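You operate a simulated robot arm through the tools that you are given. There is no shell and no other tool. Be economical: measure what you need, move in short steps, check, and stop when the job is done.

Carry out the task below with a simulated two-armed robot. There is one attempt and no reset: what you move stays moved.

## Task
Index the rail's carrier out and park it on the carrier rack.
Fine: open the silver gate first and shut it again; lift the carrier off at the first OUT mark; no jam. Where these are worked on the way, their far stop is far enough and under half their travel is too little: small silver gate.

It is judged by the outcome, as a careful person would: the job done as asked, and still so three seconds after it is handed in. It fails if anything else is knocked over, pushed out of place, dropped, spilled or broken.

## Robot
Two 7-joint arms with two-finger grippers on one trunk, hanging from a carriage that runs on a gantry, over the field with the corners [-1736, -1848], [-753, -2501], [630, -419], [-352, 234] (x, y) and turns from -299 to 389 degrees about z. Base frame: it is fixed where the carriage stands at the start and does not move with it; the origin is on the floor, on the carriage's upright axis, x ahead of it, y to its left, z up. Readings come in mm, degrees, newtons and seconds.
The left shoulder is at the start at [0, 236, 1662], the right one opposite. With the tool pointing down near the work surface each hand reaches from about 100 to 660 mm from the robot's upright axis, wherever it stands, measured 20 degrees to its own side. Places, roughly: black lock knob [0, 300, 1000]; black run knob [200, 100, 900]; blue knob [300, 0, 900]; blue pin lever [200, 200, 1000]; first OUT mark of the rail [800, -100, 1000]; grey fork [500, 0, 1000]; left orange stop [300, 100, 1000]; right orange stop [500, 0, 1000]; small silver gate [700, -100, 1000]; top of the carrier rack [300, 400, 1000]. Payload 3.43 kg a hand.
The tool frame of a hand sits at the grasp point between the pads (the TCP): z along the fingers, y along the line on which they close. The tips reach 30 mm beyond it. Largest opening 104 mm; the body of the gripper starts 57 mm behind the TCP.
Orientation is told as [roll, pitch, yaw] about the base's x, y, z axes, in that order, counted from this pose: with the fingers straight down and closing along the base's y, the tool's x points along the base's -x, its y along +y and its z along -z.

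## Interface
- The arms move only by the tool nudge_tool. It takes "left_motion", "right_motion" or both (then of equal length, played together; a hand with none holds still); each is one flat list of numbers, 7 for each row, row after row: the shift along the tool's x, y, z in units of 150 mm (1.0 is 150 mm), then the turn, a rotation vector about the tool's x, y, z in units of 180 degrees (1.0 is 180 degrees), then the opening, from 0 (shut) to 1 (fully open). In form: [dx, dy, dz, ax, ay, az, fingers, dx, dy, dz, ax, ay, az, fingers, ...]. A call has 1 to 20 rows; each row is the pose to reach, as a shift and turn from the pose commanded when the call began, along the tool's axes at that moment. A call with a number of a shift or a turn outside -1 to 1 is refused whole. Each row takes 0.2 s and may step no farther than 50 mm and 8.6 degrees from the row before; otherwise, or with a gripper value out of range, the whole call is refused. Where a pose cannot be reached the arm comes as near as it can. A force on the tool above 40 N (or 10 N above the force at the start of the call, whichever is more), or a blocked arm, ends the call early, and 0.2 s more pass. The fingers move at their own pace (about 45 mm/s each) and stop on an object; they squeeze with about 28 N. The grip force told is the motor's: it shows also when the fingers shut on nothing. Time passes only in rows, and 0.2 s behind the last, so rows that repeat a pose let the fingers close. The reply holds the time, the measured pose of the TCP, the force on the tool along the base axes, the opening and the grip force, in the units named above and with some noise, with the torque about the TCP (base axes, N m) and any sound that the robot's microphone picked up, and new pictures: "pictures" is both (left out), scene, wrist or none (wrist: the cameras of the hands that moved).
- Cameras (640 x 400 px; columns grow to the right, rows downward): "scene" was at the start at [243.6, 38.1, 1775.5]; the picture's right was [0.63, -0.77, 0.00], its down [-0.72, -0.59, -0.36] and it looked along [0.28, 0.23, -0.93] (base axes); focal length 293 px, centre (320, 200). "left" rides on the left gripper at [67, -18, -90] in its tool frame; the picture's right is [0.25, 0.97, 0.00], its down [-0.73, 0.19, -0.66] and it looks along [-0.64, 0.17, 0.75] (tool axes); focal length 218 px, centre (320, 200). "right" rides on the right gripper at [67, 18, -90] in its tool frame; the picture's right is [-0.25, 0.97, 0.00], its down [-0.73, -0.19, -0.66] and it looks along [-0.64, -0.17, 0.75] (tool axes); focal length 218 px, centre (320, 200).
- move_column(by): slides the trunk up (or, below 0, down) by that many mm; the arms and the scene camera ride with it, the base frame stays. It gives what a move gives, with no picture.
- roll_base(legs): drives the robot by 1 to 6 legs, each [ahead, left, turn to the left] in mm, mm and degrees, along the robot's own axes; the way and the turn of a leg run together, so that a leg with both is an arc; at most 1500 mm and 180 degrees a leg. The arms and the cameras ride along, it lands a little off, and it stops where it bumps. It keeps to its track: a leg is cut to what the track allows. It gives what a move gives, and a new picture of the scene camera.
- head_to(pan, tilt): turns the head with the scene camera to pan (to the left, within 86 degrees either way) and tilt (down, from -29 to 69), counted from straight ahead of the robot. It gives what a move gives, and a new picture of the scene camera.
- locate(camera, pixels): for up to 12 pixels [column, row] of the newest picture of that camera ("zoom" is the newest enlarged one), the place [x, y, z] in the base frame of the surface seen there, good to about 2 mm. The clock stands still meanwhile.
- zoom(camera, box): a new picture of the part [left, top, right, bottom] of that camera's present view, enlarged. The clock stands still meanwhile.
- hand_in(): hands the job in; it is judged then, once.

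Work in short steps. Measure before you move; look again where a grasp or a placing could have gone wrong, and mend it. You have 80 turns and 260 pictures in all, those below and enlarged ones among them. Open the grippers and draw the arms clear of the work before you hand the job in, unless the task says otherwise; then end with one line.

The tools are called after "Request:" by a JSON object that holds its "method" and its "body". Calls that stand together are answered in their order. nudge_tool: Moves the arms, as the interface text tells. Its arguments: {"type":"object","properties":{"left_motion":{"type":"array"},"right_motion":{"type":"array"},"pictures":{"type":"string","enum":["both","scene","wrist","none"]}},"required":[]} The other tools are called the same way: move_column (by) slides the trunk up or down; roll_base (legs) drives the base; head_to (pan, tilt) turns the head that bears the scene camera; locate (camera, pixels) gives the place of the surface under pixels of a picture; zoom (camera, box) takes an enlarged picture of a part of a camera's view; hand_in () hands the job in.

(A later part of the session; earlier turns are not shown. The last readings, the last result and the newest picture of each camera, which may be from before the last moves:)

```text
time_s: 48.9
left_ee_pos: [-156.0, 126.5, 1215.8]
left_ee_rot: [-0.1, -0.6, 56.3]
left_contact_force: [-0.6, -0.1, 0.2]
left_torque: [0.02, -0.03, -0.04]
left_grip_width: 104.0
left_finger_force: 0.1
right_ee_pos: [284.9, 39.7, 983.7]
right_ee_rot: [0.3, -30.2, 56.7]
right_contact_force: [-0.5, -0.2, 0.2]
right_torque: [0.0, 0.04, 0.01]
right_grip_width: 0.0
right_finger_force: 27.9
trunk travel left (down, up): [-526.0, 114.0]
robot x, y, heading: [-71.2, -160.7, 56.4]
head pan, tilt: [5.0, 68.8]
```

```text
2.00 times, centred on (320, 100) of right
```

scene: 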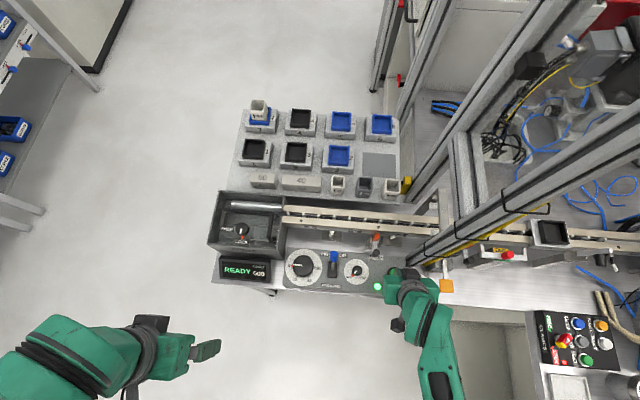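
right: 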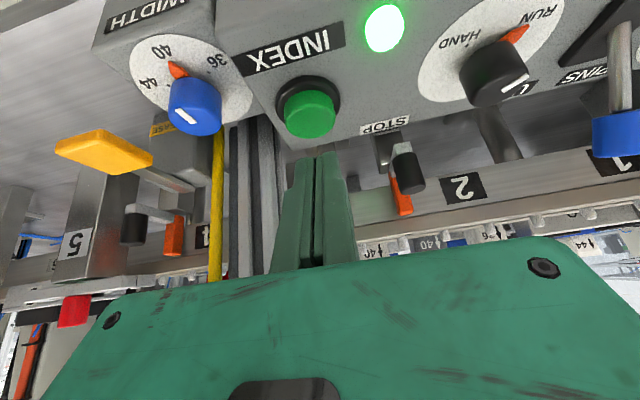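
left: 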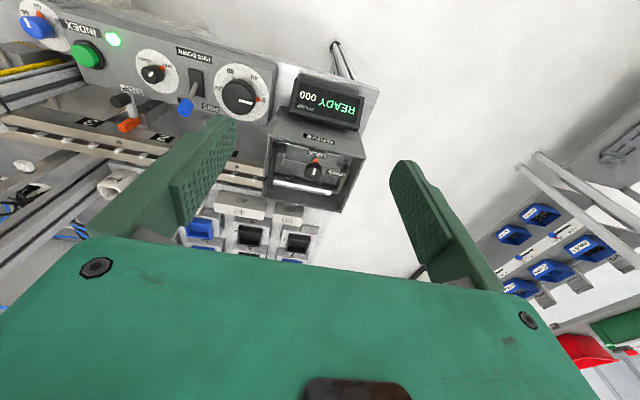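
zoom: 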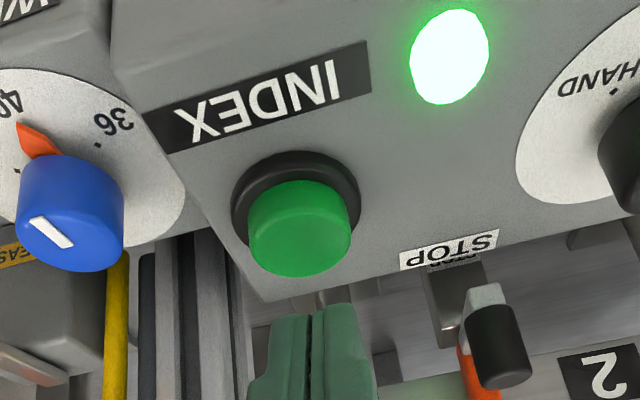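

Tip is centred over INDEX (u=215.4, low corner v≈196, z≈952 vs button 938). I press by small column steps.

Request:
{"method": "move_column", "body": {"by": -16}}

Request:
{"method": "move_column", "body": {"by": -4}}

```text
time_s: 49.5
left_ee_pos: [-156.9, 127.4, 1199.2]
left_ee_rot: [-0.2, -0.5, 56.2]
left_contact_force: [-0.5, 0.1, 0.1]
left_torque: [0.0, -0.01, 0.01]
left_grip_width: 104.3
left_finger_force: 0.1
right_ee_pos: [285.2, 39.5, 966.9]
right_ee_rot: [0.3, -30.2, 56.8]
right_contact_force: [0.5, 1.0, -0.2]
right_torque: [-0.02, 0.04, -0.01]
right_grip_width: 0.0
right_finger_force: 27.8
trunk travel left (down, up): [-510.0, 130.0]
robot x, y, heading: [-69.5, -161.8, 56.6]
head pan, tilt: [5.0, 68.8]
```

```text
time_s: 50.0
left_ee_pos: [-155.1, 125.4, 1195.3]
left_ee_rot: [-0.1, -0.6, 56.4]
left_contact_force: [0.7, 0.0, -0.7]
left_torque: [0.0, 0.04, 0.02]
left_grip_width: 103.9
left_finger_force: 0.1
right_ee_pos: [285.4, 39.5, 963.2]
right_ee_rot: [0.3, -30.1, 56.7]
right_contact_force: [-0.6, -0.3, 0.7]
right_torque: [0.0, 0.01, -0.04]
right_grip_width: 0.0
right_finger_force: 28.1
trunk travel left (down, up): [-506.0, 134.0]
robot x, y, heading: [-71.6, -159.2, 56.3]
head pan, tilt: [5.0, 68.8]
```

No contact force yet; I check visually then continue.

Request:
{"method": "move_column", "body": {"by": -5}}

Request:
{"method": "zoom", "body": {"camera": "right", "box": [220, 0, 420, 200]}}

Request:
{"method": "zoom", "body": {"camera": "scene", "box": [200, 230, 460, 310]}}

```text
time_s: 50.6
left_ee_pos: [-157.2, 125.6, 1190.6]
left_ee_rot: [-0.1, -0.6, 56.2]
left_contact_force: [0.5, 0.1, 0.0]
left_torque: [-0.01, -0.03, -0.01]
left_grip_width: 103.9
left_finger_force: 0.1
right_ee_pos: [285.2, 39.7, 958.4]
right_ee_rot: [0.3, -30.2, 56.7]
right_contact_force: [-1.2, 0.3, 1.0]
right_torque: [-0.01, -0.01, 0.01]
right_grip_width: 6.0
right_finger_force: 34.1
trunk travel left (down, up): [-501.0, 139.0]
robot x, y, heading: [-71.4, -163.5, 56.4]
head pan, tilt: [5.0, 68.8]
```

```text
2.00 times, centred on (320, 100) of right
```

zoom: 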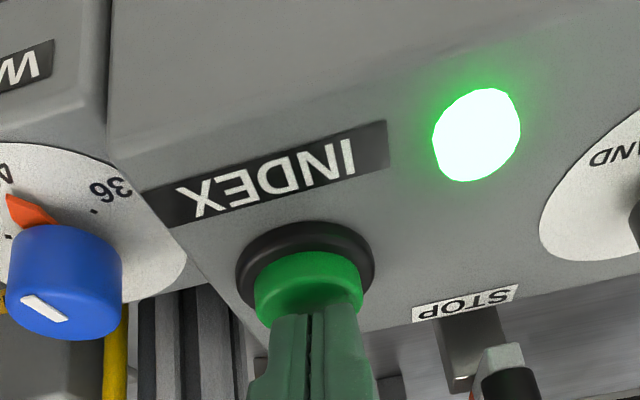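

```text
2.46 times, centred on (330, 270) of scene
```

zoom: 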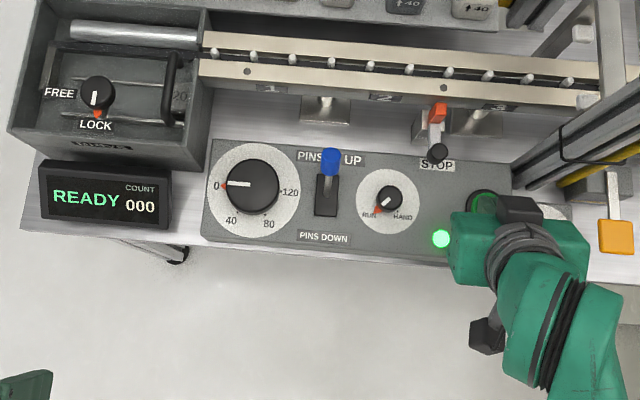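

The fingertip is catching only the rear edge of the button. I lift, move back ~10 mm, and press again.

Request:
{"method": "move_column", "body": {"by": 12}}

Request:
{"method": "roll_base", "body": {"legs": [[-11, 0, 0]]}}

Request:
{"method": "move_column", "body": {"by": -14}}

Request:
{"method": "zoom", "body": {"camera": "right", "box": [220, 0, 420, 200]}}

```text
time_s: 51.2
left_ee_pos: [-156.5, 126.6, 1203.3]
left_ee_rot: [-0.2, -0.6, 56.3]
left_contact_force: [0.5, 0.1, 0.1]
left_torque: [-0.01, -0.01, 0.0]
left_grip_width: 103.9
left_finger_force: 0.0
right_ee_pos: [284.0, 39.4, 970.1]
right_ee_rot: [0.3, -30.2, 56.7]
right_contact_force: [0.6, 0.0, -0.5]
right_torque: [0.0, 0.02, -0.01]
right_grip_width: 0.0
right_finger_force: 34.6
trunk travel left (down, up): [-513.0, 127.0]
robot x, y, heading: [-70.9, -157.6, 56.4]
head pan, tilt: [5.0, 68.8]
```

```text
time_s: 51.9
left_ee_pos: [-162.3, 117.2, 1202.6]
left_ee_rot: [-0.1, -0.6, 56.3]
left_contact_force: [0.8, -0.3, -0.1]
left_torque: [-0.03, -0.01, 0.06]
left_grip_width: 104.1
left_finger_force: 0.0
right_ee_pos: [279.3, 28.9, 968.8]
right_ee_rot: [0.3, -30.2, 56.7]
right_contact_force: [-0.5, -0.9, -0.2]
right_torque: [0.02, 0.01, 0.0]
right_grip_width: 0.0
right_finger_force: 34.6
trunk travel left (down, up): [-513.0, 127.0]
robot x, y, heading: [-72.1, -169.9, 56.6]
head pan, tilt: [5.0, 68.8]
```

scene: 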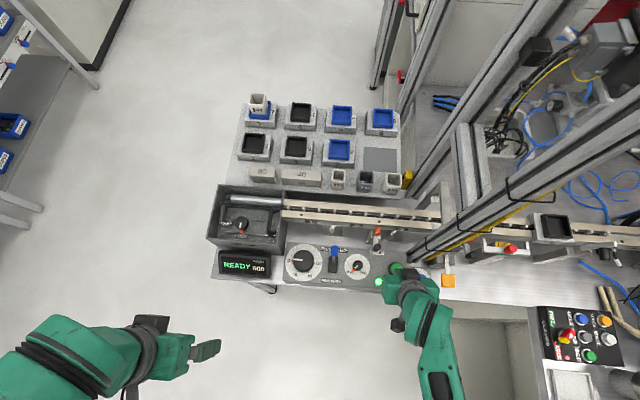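

```text
time_s: 52.5
left_ee_pos: [-161.4, 116.9, 1187.6]
left_ee_rot: [-0.1, -0.6, 56.3]
left_contact_force: [0.4, 0.1, -0.4]
left_torque: [0.0, -0.01, -0.03]
left_grip_width: 103.9
left_finger_force: 0.2
right_ee_pos: [279.6, 29.8, 954.9]
right_ee_rot: [0.2, -30.2, 56.7]
right_contact_force: [-0.1, -0.7, 2.2]
right_torque: [-0.03, -0.01, -0.01]
right_grip_width: 6.1
right_finger_force: 34.7
trunk travel left (down, up): [-499.0, 141.0]
robot x, y, heading: [-79.0, -170.4, 56.3]
head pan, tilt: [5.0, 68.8]
```

```text
2.00 times, centred on (320, 100) of right
```

zoom: 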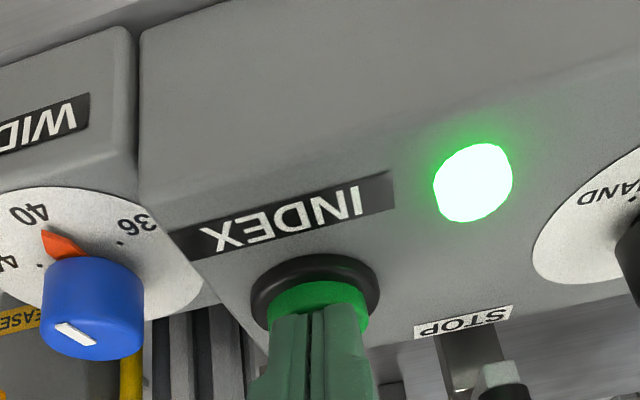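

The button is starting to go down (2 N). I press a bit further and check the rail.

Request:
{"method": "move_column", "body": {"by": -5}}

Request:
{"method": "zoom", "body": {"camera": "scene", "box": [200, 180, 640, 320]}}

```text
time_s: 53.1
left_ee_pos: [-161.8, 116.2, 1183.8]
left_ee_rot: [-0.1, -0.6, 56.3]
left_contact_force: [-0.8, -0.6, 0.6]
left_torque: [0.01, -0.01, 0.0]
left_grip_width: 104.0
left_finger_force: 0.1
right_ee_pos: [279.6, 29.4, 951.6]
right_ee_rot: [0.3, -30.2, 56.8]
right_contact_force: [-2.2, -3.4, 9.3]
right_torque: [-0.05, 0.03, 0.01]
right_grip_width: 6.2
right_finger_force: 34.5
trunk travel left (down, up): [-494.0, 146.0]
robot x, y, heading: [-75.5, -168.7, 56.5]
head pan, tilt: [5.0, 68.8]
heard: click
```

```text
1.45 times, centred on (420, 250) of scene
```

zoom: 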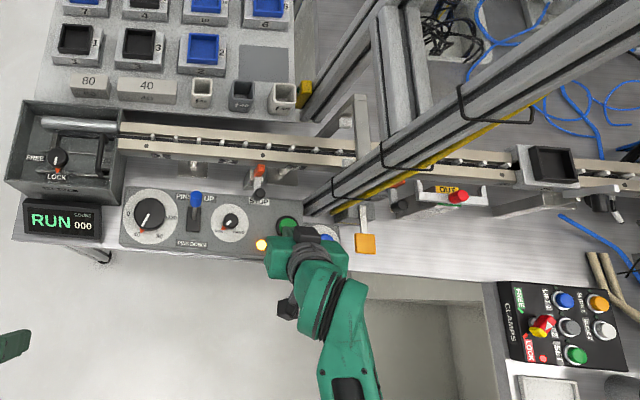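

Click heard, display shows RUN and the dial is turning (it's a position indicator). I lift off the button and watch.

Request:
{"method": "move_column", "body": {"by": 40}}

Request:
{"method": "zoom", "body": {"camera": "scene", "box": [200, 180, 640, 320]}}

Request:
{"method": "nudge_tool", "body": {"left_motion": [0, 0, 0, 0, 0, 0, 1, 0, 0, 0, 0, 0, 0, 1, 0, 0, 0, 0, 0, 0, 1, 0, 0, 0, 0, 0, 0, 1, 0, 0, 0, 0, 0, 0, 1, 0, 0, 0, 0, 0, 0, 1, 0, 0, 0, 0, 0, 0, 1, 0, 0, 0, 0, 0, 0, 1, 0, 0, 0, 0, 0, 0, 1, 0, 0, 0, 0, 0, 0, 1], "pictures": "scene"}}

Request:
{"method": "zoom", "body": {"camera": "scene", "box": [200, 180, 640, 320]}}

```text
time_s: 53.9
left_ee_pos: [-162.8, 116.8, 1223.4]
left_ee_rot: [-0.1, -0.6, 56.3]
left_contact_force: [0.2, -0.4, -0.2]
left_torque: [-0.03, 0.0, 0.03]
left_grip_width: 104.2
left_finger_force: 0.1
right_ee_pos: [278.5, 30.0, 989.9]
right_ee_rot: [0.2, -30.2, 56.6]
right_contact_force: [0.6, 0.3, -0.5]
right_torque: [0.01, -0.01, -0.01]
right_grip_width: 0.0
right_finger_force: 34.9
trunk travel left (down, up): [-534.0, 106.0]
robot x, y, heading: [-72.3, -172.4, 56.4]
head pan, tilt: [5.0, 68.8]
```

```text
1.45 times, centred on (420, 250) of scene
```

zoom: 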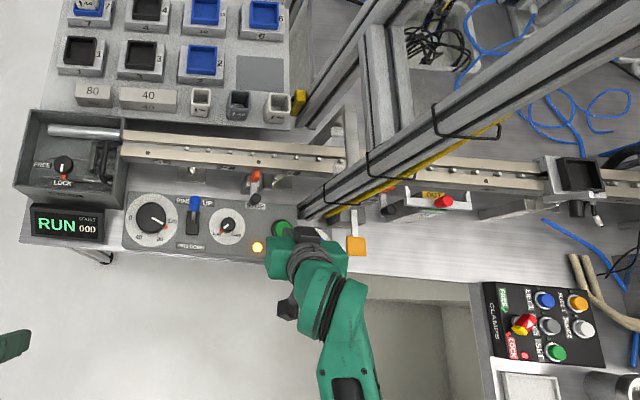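

```text
time_s: 56.1
left_ee_pos: [-161.8, 117.1, 1223.9]
left_ee_rot: [-0.1, -0.6, 56.3]
left_contact_force: [-0.3, -0.3, -0.1]
left_torque: [0.0, -0.01, -0.01]
left_grip_width: 104.2
left_finger_force: 0.0
right_ee_pos: [278.9, 29.3, 991.3]
right_ee_rot: [0.3, -30.2, 56.7]
right_contact_force: [0.7, 0.5, 0.6]
right_torque: [0.02, -0.04, 0.01]
right_grip_width: 0.0
right_finger_force: 34.3
trunk travel left (down, up): [-534.0, 106.0]
robot x, y, heading: [-74.3, -170.6, 56.2]
head pan, tilt: [5.0, 68.8]
```

scene: 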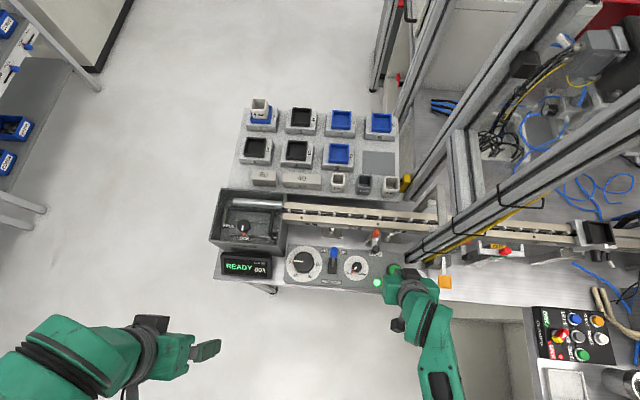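

```text
1.45 times, centred on (420, 250) of scene
```

zoom: 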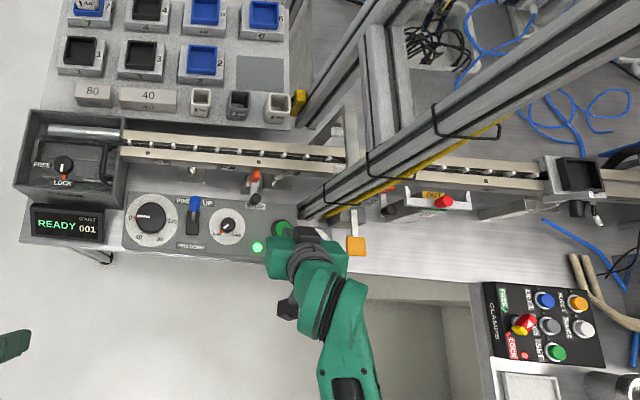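

READY, count 001. I measure where the carrier now is.

Request:
{"method": "zoom", "body": {"camera": "scene", "box": [540, 195, 640, 265]}}

Request:
{"method": "locate", "body": {"camera": "scene", "pixels": [[597, 235], [574, 223], [578, 246], [621, 248], [612, 217]]}}

Request:
{"method": "head_to", "body": {"pan": -35, "tilt": 60}}

Request:
{"method": "zoom", "body": {"camera": "scene", "box": [320, 160, 520, 280]}}

```text
5.71 times, centred on (590, 230) of scene
```

zoom: 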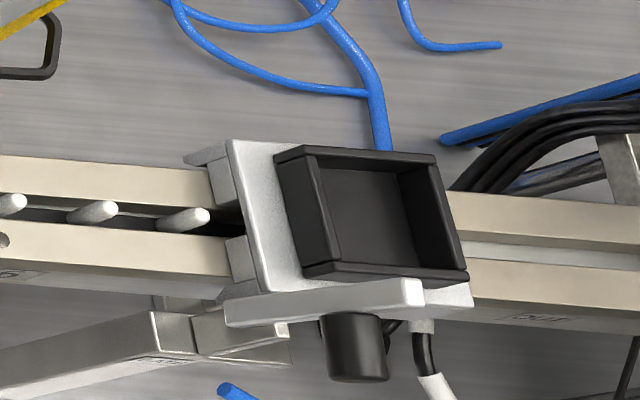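

```text
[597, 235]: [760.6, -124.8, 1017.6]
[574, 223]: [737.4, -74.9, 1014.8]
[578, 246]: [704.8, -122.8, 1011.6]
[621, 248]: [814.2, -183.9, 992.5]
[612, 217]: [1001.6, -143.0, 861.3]
```

```text
time_s: 57.2
left_ee_pos: [-163.1, 116.8, 1224.0]
left_ee_rot: [-0.1, -0.7, 56.3]
left_contact_force: [1.0, -0.2, 0.1]
left_torque: [0.0, 0.0, 0.02]
left_grip_width: 104.1
left_finger_force: 0.0
right_ee_pos: [279.5, 30.8, 992.2]
right_ee_rot: [0.3, -30.2, 56.7]
right_contact_force: [-0.6, 0.0, 0.1]
right_torque: [0.0, -0.01, -0.01]
right_grip_width: 0.0
right_finger_force: 34.3
trunk travel left (down, up): [-534.0, 106.0]
robot x, y, heading: [-74.7, -167.5, 56.4]
head pan, tilt: [-35.0, 60.0]
```

scene: 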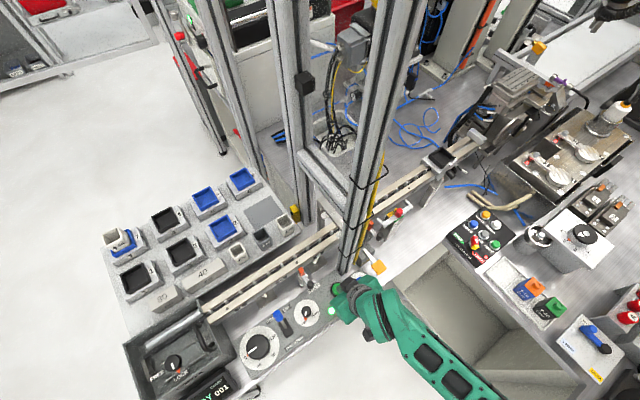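

```text
3.20 times, centred on (420, 220) of scene
```

zoom: 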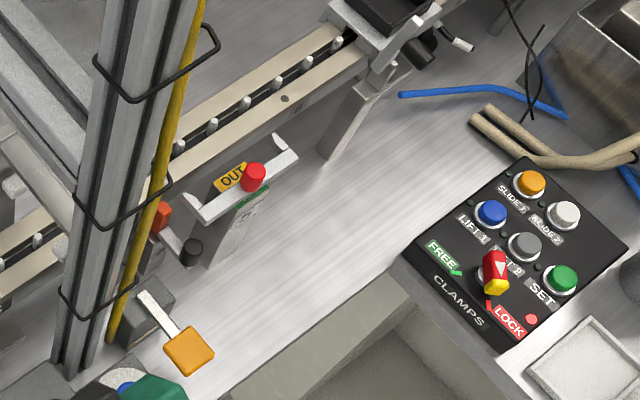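

The carrier moved exactly ~119 mm: centre u≈699 at the first OUT mark. I raise and untilt the right hand, restore the column, then drive back to the right.

Request:
{"method": "nudge_tool", "body": {"right_motion": [-0.05, 0, -0.25, 0, 0, 0, 0, -0.1, 0, -0.5, 0, 0.042, 0, 0, -0.18, 0, -0.75, 0, 0.084, 0, 0.3, -0.24, 0, -0.9, 0, 0.126, 0, 0.6, -0.27, 0, -1, 0, 0.167, 0, 1], "pictures": "none"}}

Request:
{"method": "move_column", "body": {"by": 39}}

Request:
{"method": "roll_base", "body": {"legs": [[0, -310, 0], [90, 0, 0]]}}

Request:
{"method": "nudge_tool", "body": {"right_motion": [0, 0, 0, 0, 0, 0, 1], "pictures": "wrist"}}

```text
time_s: 58.4
left_ee_pos: [-161.3, 117.3, 1223.5]
left_ee_rot: [-0.1, -0.5, 56.3]
left_contact_force: [0.4, -0.1, 0.1]
left_torque: [-0.01, -0.02, -0.01]
left_grip_width: 104.0
left_finger_force: 0.1
right_ee_pos: [255.7, -3.9, 1141.6]
right_ee_rot: [0.2, -0.2, 56.8]
right_contact_force: [-0.4, -1.1, 0.0]
right_torque: [0.04, -0.03, 0.02]
right_grip_width: 67.4
right_finger_force: 0.0
trunk travel left (down, up): [-534.0, 106.0]
robot x, y, heading: [-80.1, -166.1, 56.3]
head pan, tilt: [-35.0, 60.0]
```

```text
time_s: 59.2
left_ee_pos: [-161.4, 116.4, 1262.0]
left_ee_rot: [-0.1, -0.7, 56.2]
left_contact_force: [1.2, 1.1, -0.2]
left_torque: [-0.01, 0.0, 0.0]
left_grip_width: 103.8
left_finger_force: 0.1
right_ee_pos: [256.5, -3.4, 1179.4]
right_ee_rot: [0.2, -0.2, 56.8]
right_contact_force: [-1.0, -0.4, -0.2]
right_torque: [0.01, 0.0, 0.04]
right_grip_width: 104.2
right_finger_force: 0.1
trunk travel left (down, up): [-573.0, 67.0]
robot x, y, heading: [-75.3, -169.2, 56.5]
head pan, tilt: [-35.0, 60.0]
```

```text
time_s: 62.0
left_ee_pos: [137.7, 24.6, 1262.6]
left_ee_rot: [-0.1, -0.7, 56.5]
left_contact_force: [0.0, 0.1, 0.6]
left_torque: [-0.01, 0.01, 0.05]
left_grip_width: 103.9
left_finger_force: 0.0
right_ee_pos: [557.6, -94.3, 1180.6]
right_ee_rot: [0.2, -0.2, 57.0]
right_contact_force: [0.2, -0.3, 0.7]
right_torque: [-0.02, 0.01, -0.03]
right_grip_width: 104.0
right_finger_force: 0.1
trunk travel left (down, up): [-573.0, 67.0]
robot x, y, heading: [222.1, -259.7, 56.6]
head pan, tilt: [-35.0, 60.0]
```

scene: 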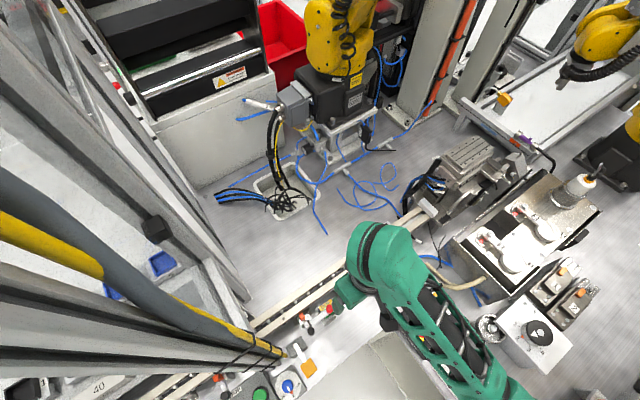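

```text
time_s: 62.4
left_ee_pos: [137.3, 23.6, 1260.7]
left_ee_rot: [-0.1, -0.6, 56.6]
left_contact_force: [-0.2, 0.5, 0.3]
left_torque: [-0.02, -0.03, 0.0]
left_grip_width: 104.0
left_finger_force: 0.1
right_ee_pos: [556.4, -95.2, 1179.7]
right_ee_rot: [0.2, -0.2, 57.0]
right_contact_force: [0.2, -0.3, 0.0]
right_torque: [-0.01, 0.03, 0.01]
right_grip_width: 103.9
right_finger_force: 0.0
trunk travel left (down, up): [-573.0, 67.0]
robot x, y, heading: [227.1, -261.2, 56.4]
head pan, tilt: [-35.0, 60.0]
```

right: 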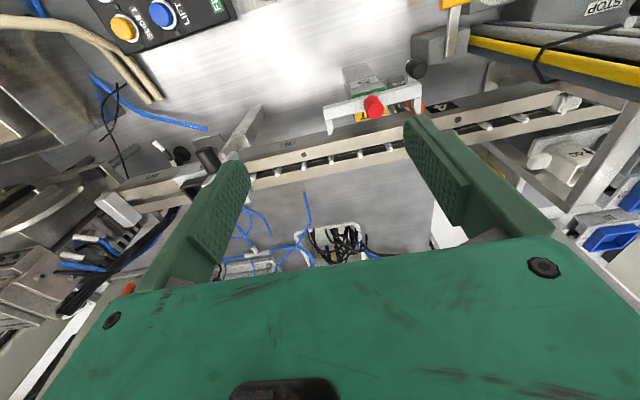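

I shift the base 33 mm right and move the hand at height toward the carrier.

Request:
{"method": "roll_base", "body": {"legs": [[0, -33, 0]]}}

Request:
{"method": "nudge_tool", "body": {"right_motion": [0, -0.3, 0, 0, 0, 0, 1, 0, -0.6, 0, 0, 0, 0, 1, 0, -0.9, 0, 0, 0, 0, 1, -0.15, -1, 0, 0, 0, 0, 1], "pictures": "both"}}

```text
time_s: 63.2
left_ee_pos: [164.4, 5.8, 1261.7]
left_ee_rot: [-0.1, -0.6, 56.5]
left_contact_force: [0.7, 0.1, 0.5]
left_torque: [0.02, -0.02, -0.02]
left_grip_width: 104.2
left_finger_force: 0.2
right_ee_pos: [584.9, -112.7, 1179.9]
right_ee_rot: [0.2, -0.1, 57.1]
right_contact_force: [-0.4, -0.2, -0.1]
right_torque: [0.02, 0.02, -0.02]
right_grip_width: 104.0
right_finger_force: 0.2
trunk travel left (down, up): [-573.0, 67.0]
robot x, y, heading: [249.7, -278.2, 56.6]
head pan, tilt: [-35.0, 60.0]
```

scene: 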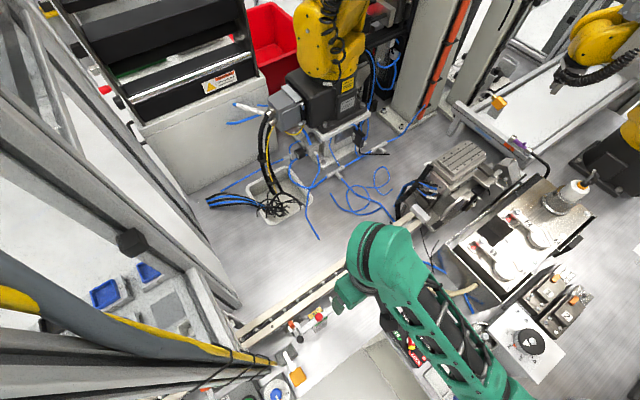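

```text
time_s: 64.2
left_ee_pos: [163.1, 5.7, 1263.0]
left_ee_rot: [-0.1, -0.6, 56.4]
left_contact_force: [0.5, 0.8, 0.7]
left_torque: [0.0, 0.0, -0.01]
left_grip_width: 104.0
left_finger_force: 0.1
right_ee_pos: [723.5, -176.0, 1177.5]
right_ee_rot: [0.3, -0.2, 57.1]
right_contact_force: [-1.0, -1.5, 0.3]
right_torque: [-0.01, 0.02, 0.05]
right_grip_width: 104.1
right_finger_force: 0.1
trunk travel left (down, up): [-573.0, 67.0]
robot x, y, heading: [255.0, -280.1, 56.7]
head pan, tilt: [-35.0, 60.0]
```

scene: 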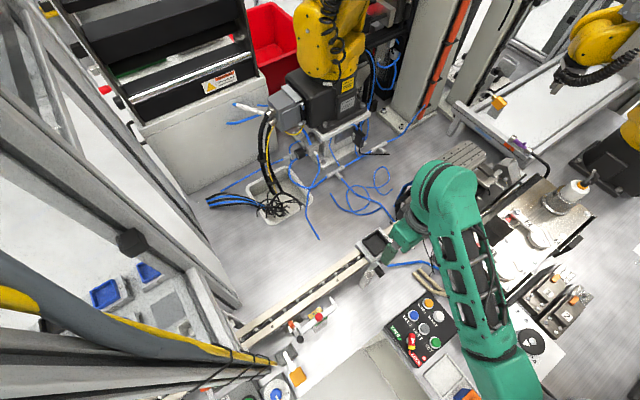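
right: 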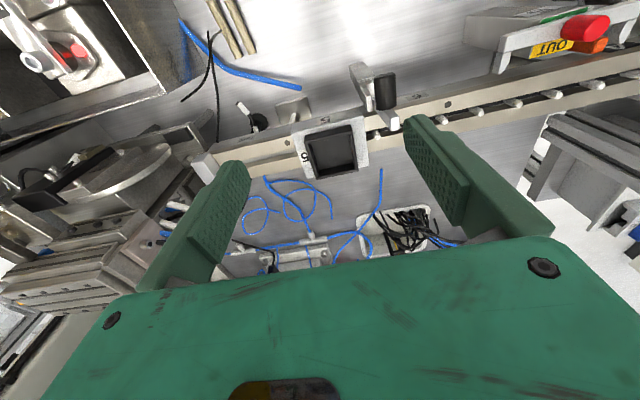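

The carrier is clearly seen at (332,150) in the right view; I zoom and locate its box edges.

Request:
{"method": "zoom", "body": {"camera": "right", "box": [280, 100, 380, 190]}}

Request:
{"method": "locate", "body": {"camera": "right", "pixels": [[303, 137], [308, 176], [356, 126], [357, 166], [332, 150], [292, 130], [362, 112], [299, 180], [366, 168], [380, 90], [390, 122], [330, 129]]}}

```text
4.44 times, centred on (330, 145) of right
```

zoom: 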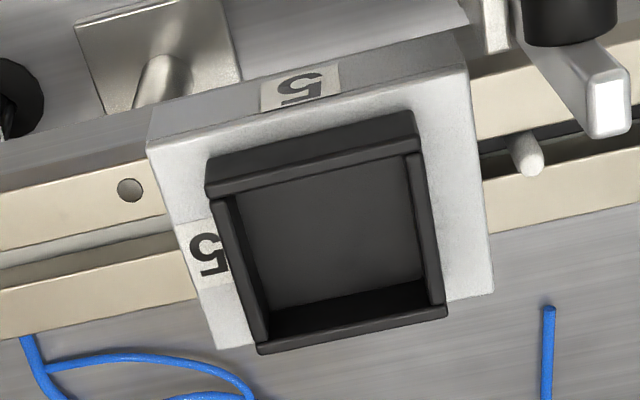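

```text
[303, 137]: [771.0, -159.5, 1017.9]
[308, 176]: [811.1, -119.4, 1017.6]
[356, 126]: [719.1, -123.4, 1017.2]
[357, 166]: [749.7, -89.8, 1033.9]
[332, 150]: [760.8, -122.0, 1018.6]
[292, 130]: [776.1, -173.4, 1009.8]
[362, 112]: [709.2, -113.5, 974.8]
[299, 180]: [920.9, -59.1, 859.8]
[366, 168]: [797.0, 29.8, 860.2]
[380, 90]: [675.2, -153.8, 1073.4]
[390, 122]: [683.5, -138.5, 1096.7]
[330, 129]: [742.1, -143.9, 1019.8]
```

Request:
{"method": "locate", "body": {"camera": "zoom", "pixels": [[225, 188], [400, 156], [270, 345], [435, 312], [240, 270], [428, 230], [315, 172], [350, 330], [210, 250], [460, 200], [455, 60], [160, 150]]}}

```text
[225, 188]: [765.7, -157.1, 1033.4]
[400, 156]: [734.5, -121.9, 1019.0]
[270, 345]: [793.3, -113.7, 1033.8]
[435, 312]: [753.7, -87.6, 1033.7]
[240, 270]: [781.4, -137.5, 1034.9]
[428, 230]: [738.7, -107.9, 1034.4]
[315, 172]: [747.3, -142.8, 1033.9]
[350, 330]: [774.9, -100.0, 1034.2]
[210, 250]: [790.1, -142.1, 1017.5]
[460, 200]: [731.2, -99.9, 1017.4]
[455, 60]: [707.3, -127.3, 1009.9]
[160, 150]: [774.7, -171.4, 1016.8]
```

Box rim centre is u=701, v=320 → (760.5,−120.8), top z 1034.5, ~57 mm wide. I move over it and descend to TCP z≈1051.

Request:
{"method": "nudge_tool", "body": {"right_motion": [-0.22, -0.007, 0, 0, 0, 0, 0.8, -0.443, -0.007, 0, 0, 0, 0, 0.8, -0.443, -0.007, 0.25, 0, 0, 0, 0.8, -0.443, -0.007, 0.5, 0, 0, 0, 0.8, -0.443, -0.007, 0.7, 0, 0, 0, 0.8], "pictures": "both"}}

Request:
{"method": "zoom", "body": {"camera": "right", "box": [220, 40, 440, 220]}}

```text
time_s: 65.4
left_ee_pos: [163.5, 7.8, 1261.6]
left_ee_rot: [-0.1, -0.6, 56.5]
left_contact_force: [0.0, -0.8, 0.1]
left_torque: [0.0, -0.04, 0.01]
left_grip_width: 104.0
left_finger_force: 0.2
right_ee_pos: [759.1, -119.9, 1075.0]
right_ee_rot: [0.1, -0.2, 57.0]
right_contact_force: [0.1, -0.7, 0.8]
right_torque: [0.0, 0.0, -0.01]
right_grip_width: 83.0
right_finger_force: 0.0
trunk travel left (down, up): [-573.0, 67.0]
robot x, y, heading: [252.0, -280.6, 56.4]
head pan, tilt: [-35.0, 60.0]
```

scene: 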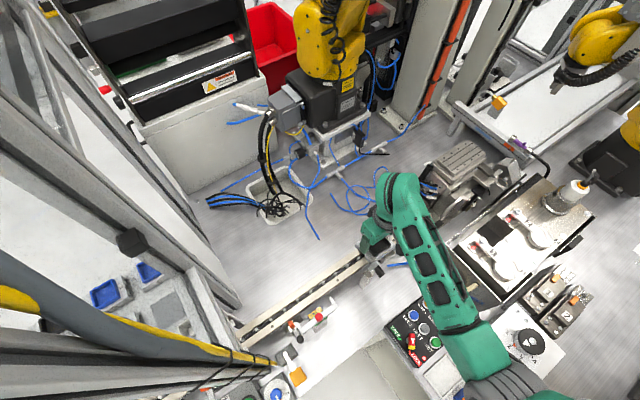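
right: 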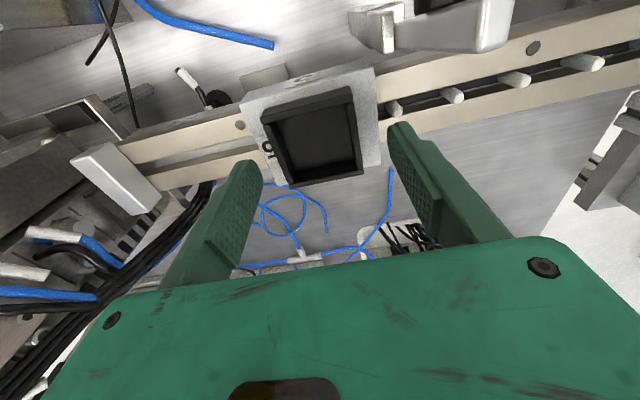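

```text
2.22 times, centred on (330, 130) of right
```

zoom: 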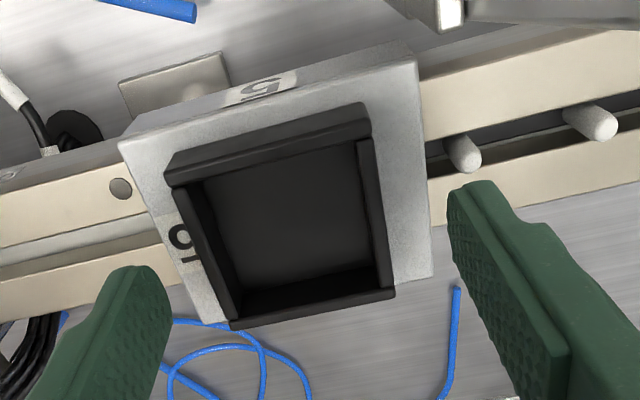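

Aligned. I lower 23 mm and close on the box.

Request:
{"method": "nudge_tool", "body": {"right_motion": [0, 0, 0.08, 0, 0, 0, 0.8, 0, 0, 0.155, 0, 0, 0, 0.8, 0, 0, 0.155, 0, 0, 0, 0.4, 0, 0, 0.155, 0, 0, 0, 0.2, 0, 0, 0.155, 0, 0, 0, 0.2, 0, 0, 0.155, 0, 0, 0, 0.2], "pictures": "wrist"}}

Request:
{"method": "zoom", "body": {"camera": "right", "box": [220, 40, 440, 220]}}

```text
time_s: 66.8
left_ee_pos: [164.8, 7.5, 1262.3]
left_ee_rot: [-0.2, -0.5, 56.5]
left_contact_force: [-1.3, -0.1, 1.1]
left_torque: [0.0, -0.01, 0.02]
left_grip_width: 104.1
left_finger_force: 0.0
right_ee_pos: [759.9, -119.8, 1051.8]
right_ee_rot: [0.1, -0.1, 57.0]
right_contact_force: [1.1, -1.0, -0.2]
right_torque: [-0.03, -0.09, 0.0]
right_grip_width: 56.7
right_finger_force: 27.7
trunk travel left (down, up): [-573.0, 67.0]
robot x, y, heading: [249.3, -277.8, 56.5]
head pan, tilt: [-35.0, 60.0]
```

right: 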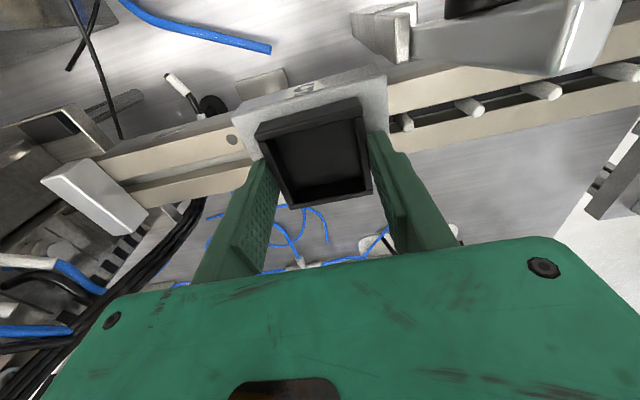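

```text
2.22 times, centred on (330, 130) of right
```

zoom: 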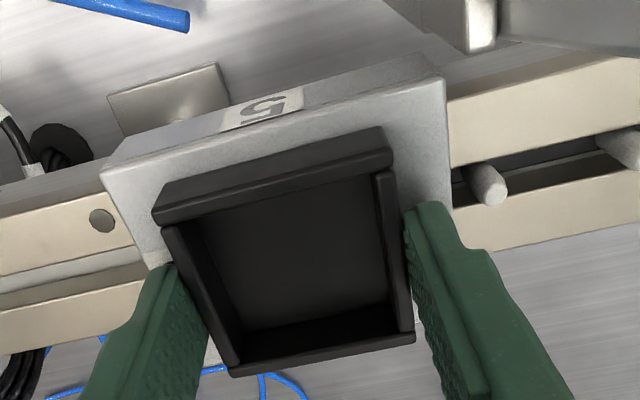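

Gripped at 56.7 mm with 28 N. I lift slowly 75 mm.

Request:
{"method": "nudge_tool", "body": {"right_motion": [0, 0, -0.04, 0, 0, 0, 0.2, 0, 0, -0.1, 0, 0, 0, 0.2, 0, 0, -0.2, 0, 0, 0, 0.2, 0, 0, -0.35, 0, 0, 0, 0.2, 0, 0, -0.5, 0, 0, 0, 0.2], "pictures": "both"}}

Request:
{"method": "zoom", "body": {"camera": "right", "box": [180, 40, 460, 240]}}

```text
time_s: 68.0
left_ee_pos: [165.1, 5.8, 1261.6]
left_ee_rot: [-0.1, -0.6, 56.5]
left_contact_force: [0.0, 0.2, 0.4]
left_torque: [-0.01, 0.0, 0.01]
left_grip_width: 104.2
left_finger_force: 0.1
right_ee_pos: [757.0, -120.6, 1125.7]
right_ee_rot: [0.3, -0.1, 57.0]
right_contact_force: [0.0, 0.1, -0.6]
right_torque: [-0.01, -0.01, 0.0]
right_grip_width: 21.0
right_finger_force: 0.1
trunk travel left (down, up): [-573.0, 67.0]
robot x, y, heading: [249.7, -282.8, 56.5]
head pan, tilt: [-35.0, 60.0]
```

scene: 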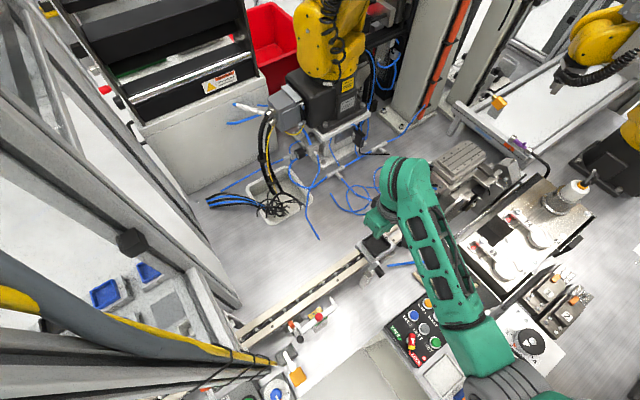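
right: 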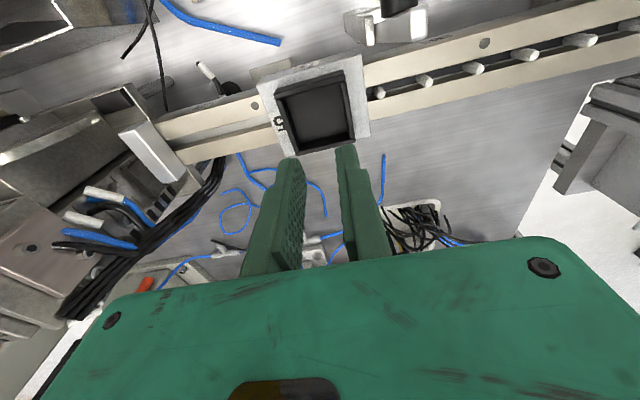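

```text
2.00 times, centred on (320, 140) of right
```

zoom: 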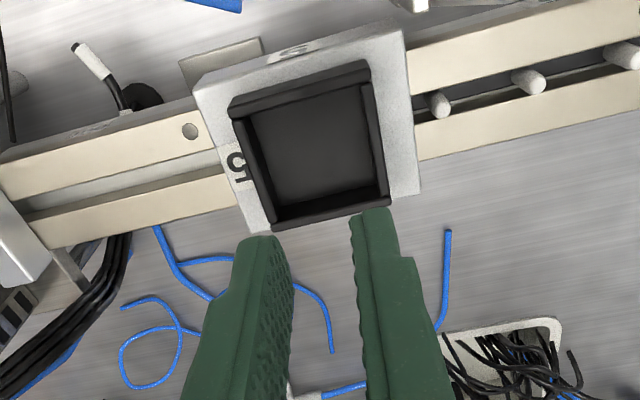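

The grip slipped off the box; the carrier remained seated. I regrasp slightly lower and lift in a tiny step while reading the force.

Request:
{"method": "nudge_tool", "body": {"right_motion": [0, 0, 0, 0, 0, 0, 0.8, 0, 0, 0, 0, 0, 0, 0.8, 0, 0, 0.2, 0, 0, 0, 0.8, 0, 0, 0.4, 0, 0, 0, 0.8, 0, 0, 0.51, 0, 0, 0, 0.8, 0, 0, 0.51, 0, 0, 0, 0, 0, 0, 0.51, 0, 0, 0, 0, 0, 0, 0.51, 0, 0, 0, 0, 0, 0, 0.51, 0, 0, 0, 0], "pictures": "none"}}

Request:
{"method": "nudge_tool", "body": {"right_motion": [0, 0, -0.01, 0, 0, 0, 0, 0, 0, -0.02, 0, 0, 0, 0], "pictures": "none"}}

Request:
{"method": "nudge_tool", "body": {"right_motion": [0, 0, -0.01, 0, 0, 0, 0, 0, 0, -0.03, 0, 0, 0, 0], "pictures": "wrist"}}

```text
time_s: 70.0
left_ee_pos: [164.7, 5.5, 1262.4]
left_ee_rot: [-0.2, -0.7, 56.5]
left_contact_force: [-1.0, 0.2, -0.9]
left_torque: [0.01, 0.01, 0.0]
left_grip_width: 103.8
left_finger_force: 0.0
right_ee_pos: [759.7, -119.7, 1049.8]
right_ee_rot: [0.2, -0.1, 57.0]
right_contact_force: [5.9, -1.4, -2.9]
right_torque: [-0.17, -0.28, 0.01]
right_grip_width: 56.7
right_finger_force: 28.0
trunk travel left (down, up): [-573.0, 67.0]
robot x, y, heading: [252.8, -276.8, 56.5]
head pan, tilt: [-35.0, 60.0]
```

```text
time_s: 70.6
left_ee_pos: [165.3, 6.7, 1262.8]
left_ee_rot: [-0.1, -0.6, 56.6]
left_contact_force: [-0.6, 0.7, 0.2]
left_torque: [-0.01, 0.05, -0.02]
left_grip_width: 103.8
left_finger_force: 0.1
right_ee_pos: [759.3, -119.8, 1054.9]
right_ee_rot: [0.3, -0.2, 57.1]
right_contact_force: [1.1, -1.1, -0.4]
right_torque: [-0.04, -0.04, 0.0]
right_grip_width: 56.6
right_finger_force: 27.9
trunk travel left (down, up): [-573.0, 67.0]
robot x, y, heading: [252.8, -278.8, 57.0]
head pan, tilt: [-35.0, 60.0]
```

```text
time_s: 71.2
left_ee_pos: [163.8, 6.1, 1262.3]
left_ee_rot: [-0.1, -0.6, 56.6]
left_contact_force: [-0.7, 0.5, -0.1]
left_torque: [0.02, 0.03, -0.04]
left_grip_width: 104.2
left_finger_force: 0.2
right_ee_pos: [757.7, -119.9, 1057.3]
right_ee_rot: [0.4, -0.1, 57.2]
right_contact_force: [-0.1, 0.0, -3.5]
right_torque: [-0.03, 0.0, 0.02]
right_grip_width: 56.6
right_finger_force: 27.8
trunk travel left (down, up): [-573.0, 67.0]
robot x, y, heading: [249.3, -277.8, 56.3]
head pan, tilt: [-35.0, 60.0]
```

right: 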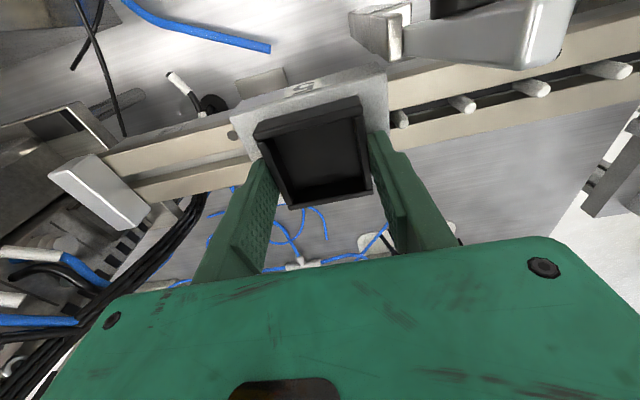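

Force is only −3.5 N (about the carrier's weight). I check whether it's rising, then continue gently.

Request:
{"method": "locate", "body": {"camera": "right", "pixels": [[310, 125], [330, 200], [345, 85], [305, 97], [368, 150]]}}

Request:
{"method": "nudge_tool", "body": {"right_motion": [0, 0, -0.01, 0, 0, 0, 0, 0, 0, -0.03, 0, 0, 0, 0, 0, 0, -0.05, 0, 0, 0, 0, 0, 0, -0.07, 0, 0, 0, 0], "pictures": "wrist"}}

Request:
{"method": "locate", "body": {"camera": "right", "pixels": [[310, 125], [330, 200], [345, 85], [305, 97], [368, 150]]}}

```text
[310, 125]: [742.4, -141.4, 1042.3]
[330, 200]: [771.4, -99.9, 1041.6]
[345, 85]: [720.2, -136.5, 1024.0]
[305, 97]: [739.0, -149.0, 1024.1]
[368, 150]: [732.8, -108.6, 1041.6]
```

```text
time_s: 72.2
left_ee_pos: [163.8, 5.9, 1261.6]
left_ee_rot: [-0.1, -0.6, 56.6]
left_contact_force: [0.3, 0.1, 0.1]
left_torque: [-0.01, 0.04, -0.03]
left_grip_width: 104.0
left_finger_force: 0.0
right_ee_pos: [759.9, -121.7, 1067.3]
right_ee_rot: [0.3, -0.1, 57.0]
right_contact_force: [-0.5, -0.7, -3.3]
right_torque: [0.01, -0.02, 0.02]
right_grip_width: 56.5
right_finger_force: 28.0
trunk travel left (down, up): [-573.0, 67.0]
robot x, y, heading: [253.0, -281.2, 56.5]
head pan, tilt: [-35.0, 60.0]
```

right: 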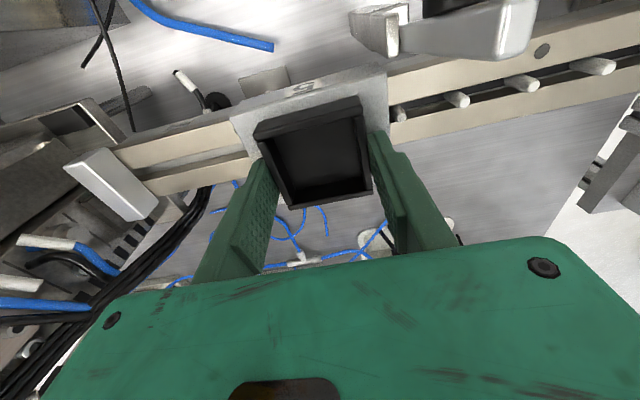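

```text
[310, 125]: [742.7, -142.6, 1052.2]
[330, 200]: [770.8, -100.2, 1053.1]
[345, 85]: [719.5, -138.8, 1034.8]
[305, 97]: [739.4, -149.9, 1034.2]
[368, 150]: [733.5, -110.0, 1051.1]
```

It is lifting (rim z 1034→1052, weight 3.4 N). I continue upward slowly to z≈1205.

Request:
{"method": "nudge_tool", "body": {"right_motion": [0, 0, -0.03, 0, 0, 0, 0, 0, 0, -0.07, 0, 0, 0, 0, 0, 0, -0.12, 0, 0, 0, 0, 0, 0, -0.18, 0, 0, 0, 0, 0, 0, -0.24, 0, 0, 0, 0, 0, 0, -0.3, 0, 0, 0, 0, 0, 0, -0.36, 0, 0, 0, 0, 0, 0, -0.42, 0, 0, 0, 0, 0, 0, -0.48, 0, 0, 0, 0, 0, 0, -0.54, 0, 0, 0, 0, 0, 0, -0.6, 0, 0, 0, 0, 0, 0, -0.66, 0, 0, 0, 0, 0, 0, -0.72, 0, 0, 0, 0, 0, 0, -0.78, 0, 0, 0, 0, 0, 0, -0.84, 0, 0, 0, 0, 0, 0, -0.88, 0, 0, 0, 0, 0, 0, -0.91, 0, 0, 0, 0], "pictures": "both"}}

Request:
{"method": "zoom", "body": {"camera": "right", "box": [220, 40, 440, 220]}}

```text
time_s: 75.8
left_ee_pos: [163.8, 5.4, 1261.5]
left_ee_rot: [-0.1, -0.6, 56.6]
left_contact_force: [-0.1, -0.8, 0.6]
left_torque: [-0.02, 0.02, 0.01]
left_grip_width: 103.9
left_finger_force: 0.1
right_ee_pos: [759.1, -120.7, 1204.0]
right_ee_rot: [0.2, -0.2, 57.2]
right_contact_force: [0.3, 0.5, -2.4]
right_torque: [-0.02, -0.01, -0.03]
right_grip_width: 56.7
right_finger_force: 28.1
trunk travel left (down, up): [-573.0, 67.0]
robot x, y, heading: [249.9, -280.5, 56.4]
head pan, tilt: [-35.0, 60.0]
```

scene: 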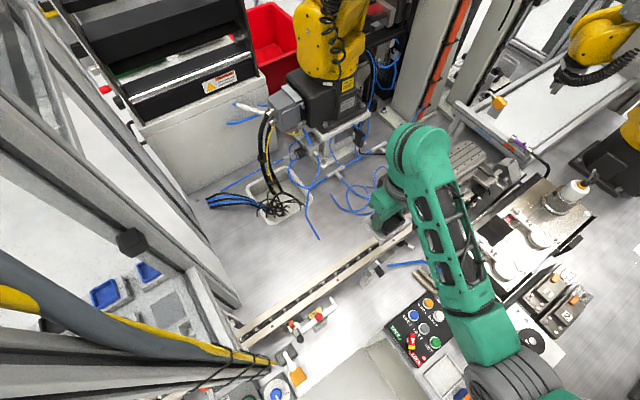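
right: 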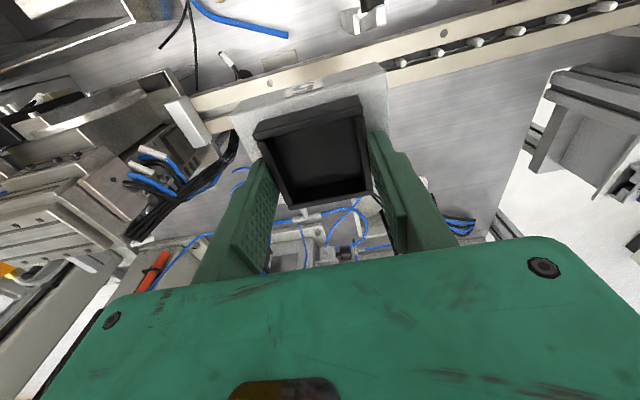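

```text
2.22 times, centred on (330, 130) of right
```

zoom: 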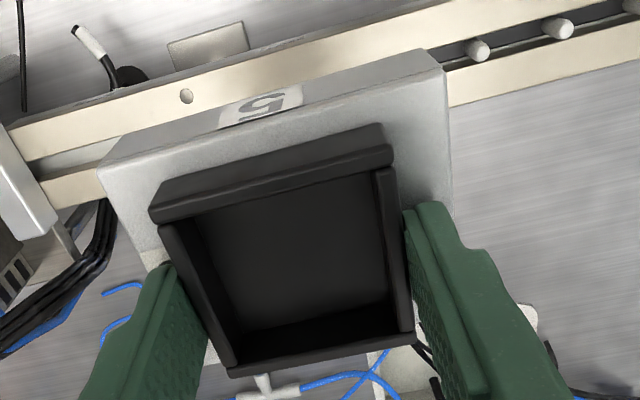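

Held securely. I test a short base drive with the load, watching the grip.

Request:
{"method": "roll_base", "body": {"legs": [[0, 60, 0]]}}

Request:
{"method": "zoom", "body": {"camera": "right", "box": [220, 40, 440, 220]}}

```text
time_s: 76.8
left_ee_pos: [114.8, 38.9, 1263.4]
left_ee_rot: [-0.1, -0.6, 56.5]
left_contact_force: [-1.3, -0.3, 1.2]
left_torque: [0.01, -0.03, 0.0]
left_grip_width: 103.9
left_finger_force: 0.1
right_ee_pos: [709.5, -87.9, 1204.5]
right_ee_rot: [0.3, -0.2, 57.0]
right_contact_force: [0.8, -0.2, -3.0]
right_torque: [0.04, 0.02, 0.02]
right_grip_width: 56.6
right_finger_force: 28.2
trunk travel left (down, up): [-573.0, 67.0]
robot x, y, heading: [203.2, -244.5, 56.5]
head pan, tilt: [-35.0, 60.0]
```

scene: 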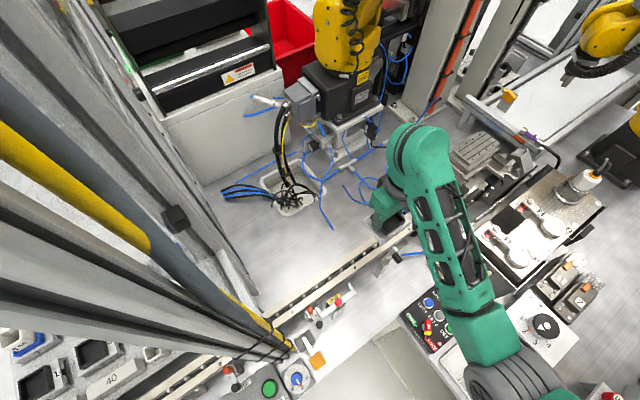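

```text
2.22 times, centred on (330, 130) of right
```

zoom: 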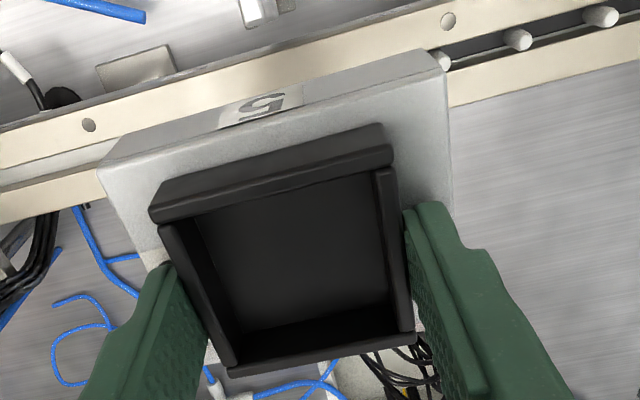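

Grip holds. Now drive: left 170, back 165 (to pass in front of the post), left 380.

Request:
{"method": "roll_base", "body": {"legs": [[0, 170, 0], [-165, 0, 0], [0, 380, 0]]}}

Request:
{"method": "head_to", "body": {"pan": -30, "tilt": 55}}

```text
time_s: 81.3
left_ee_pos: [-427.3, 205.7, 1261.6]
left_ee_rot: [0.0, -0.6, 55.9]
left_contact_force: [-0.2, -0.1, -0.7]
left_torque: [0.01, -0.01, 0.01]
left_grip_width: 104.0
left_finger_force: 0.1
right_ee_pos: [167.4, 73.1, 1203.7]
right_ee_rot: [0.2, -0.2, 56.4]
right_contact_force: [0.2, 1.1, -3.4]
right_torque: [0.0, -0.01, 0.01]
right_grip_width: 56.9
right_finger_force: 27.2
trunk travel left (down, up): [-573.0, 67.0]
robot x, y, heading: [-342.1, -80.8, 56.3]
head pan, tilt: [-35.0, 60.0]
```

scene: 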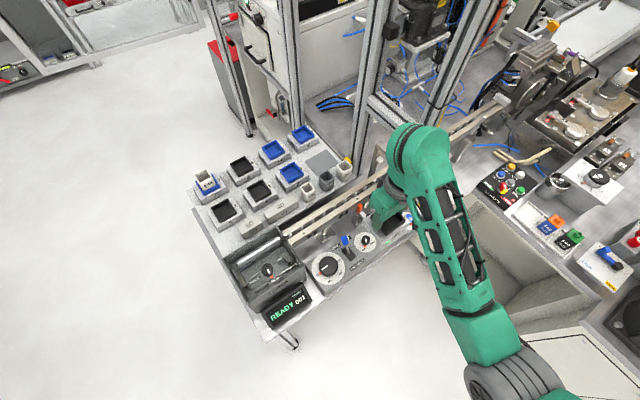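

```text
time_s: 81.9
left_ee_pos: [-427.7, 206.1, 1261.8]
left_ee_rot: [-0.1, -0.6, 56.0]
left_contact_force: [-0.1, 1.9, 0.5]
left_torque: [-0.01, 0.01, -0.03]
left_grip_width: 104.0
left_finger_force: 0.1
right_ee_pos: [167.0, 73.7, 1203.5]
right_ee_rot: [0.2, -0.1, 56.4]
right_contact_force: [-0.1, 0.0, -2.7]
right_torque: [-0.01, 0.04, 0.0]
right_grip_width: 56.5
right_finger_force: 28.2
trunk travel left (down, up): [-573.0, 67.0]
robot x, y, heading: [-341.3, -78.8, 56.0]
head pan, tilt: [-30.0, 55.0]
```

scene: 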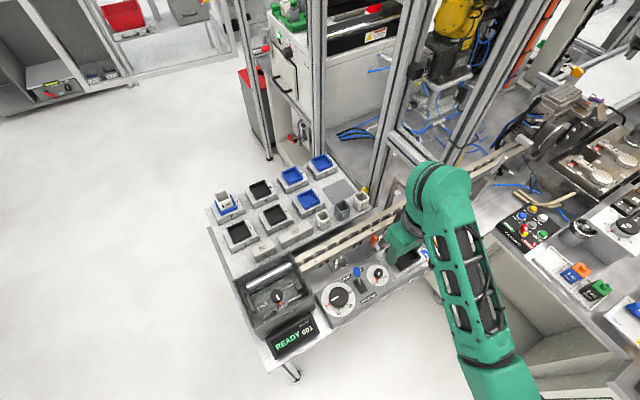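

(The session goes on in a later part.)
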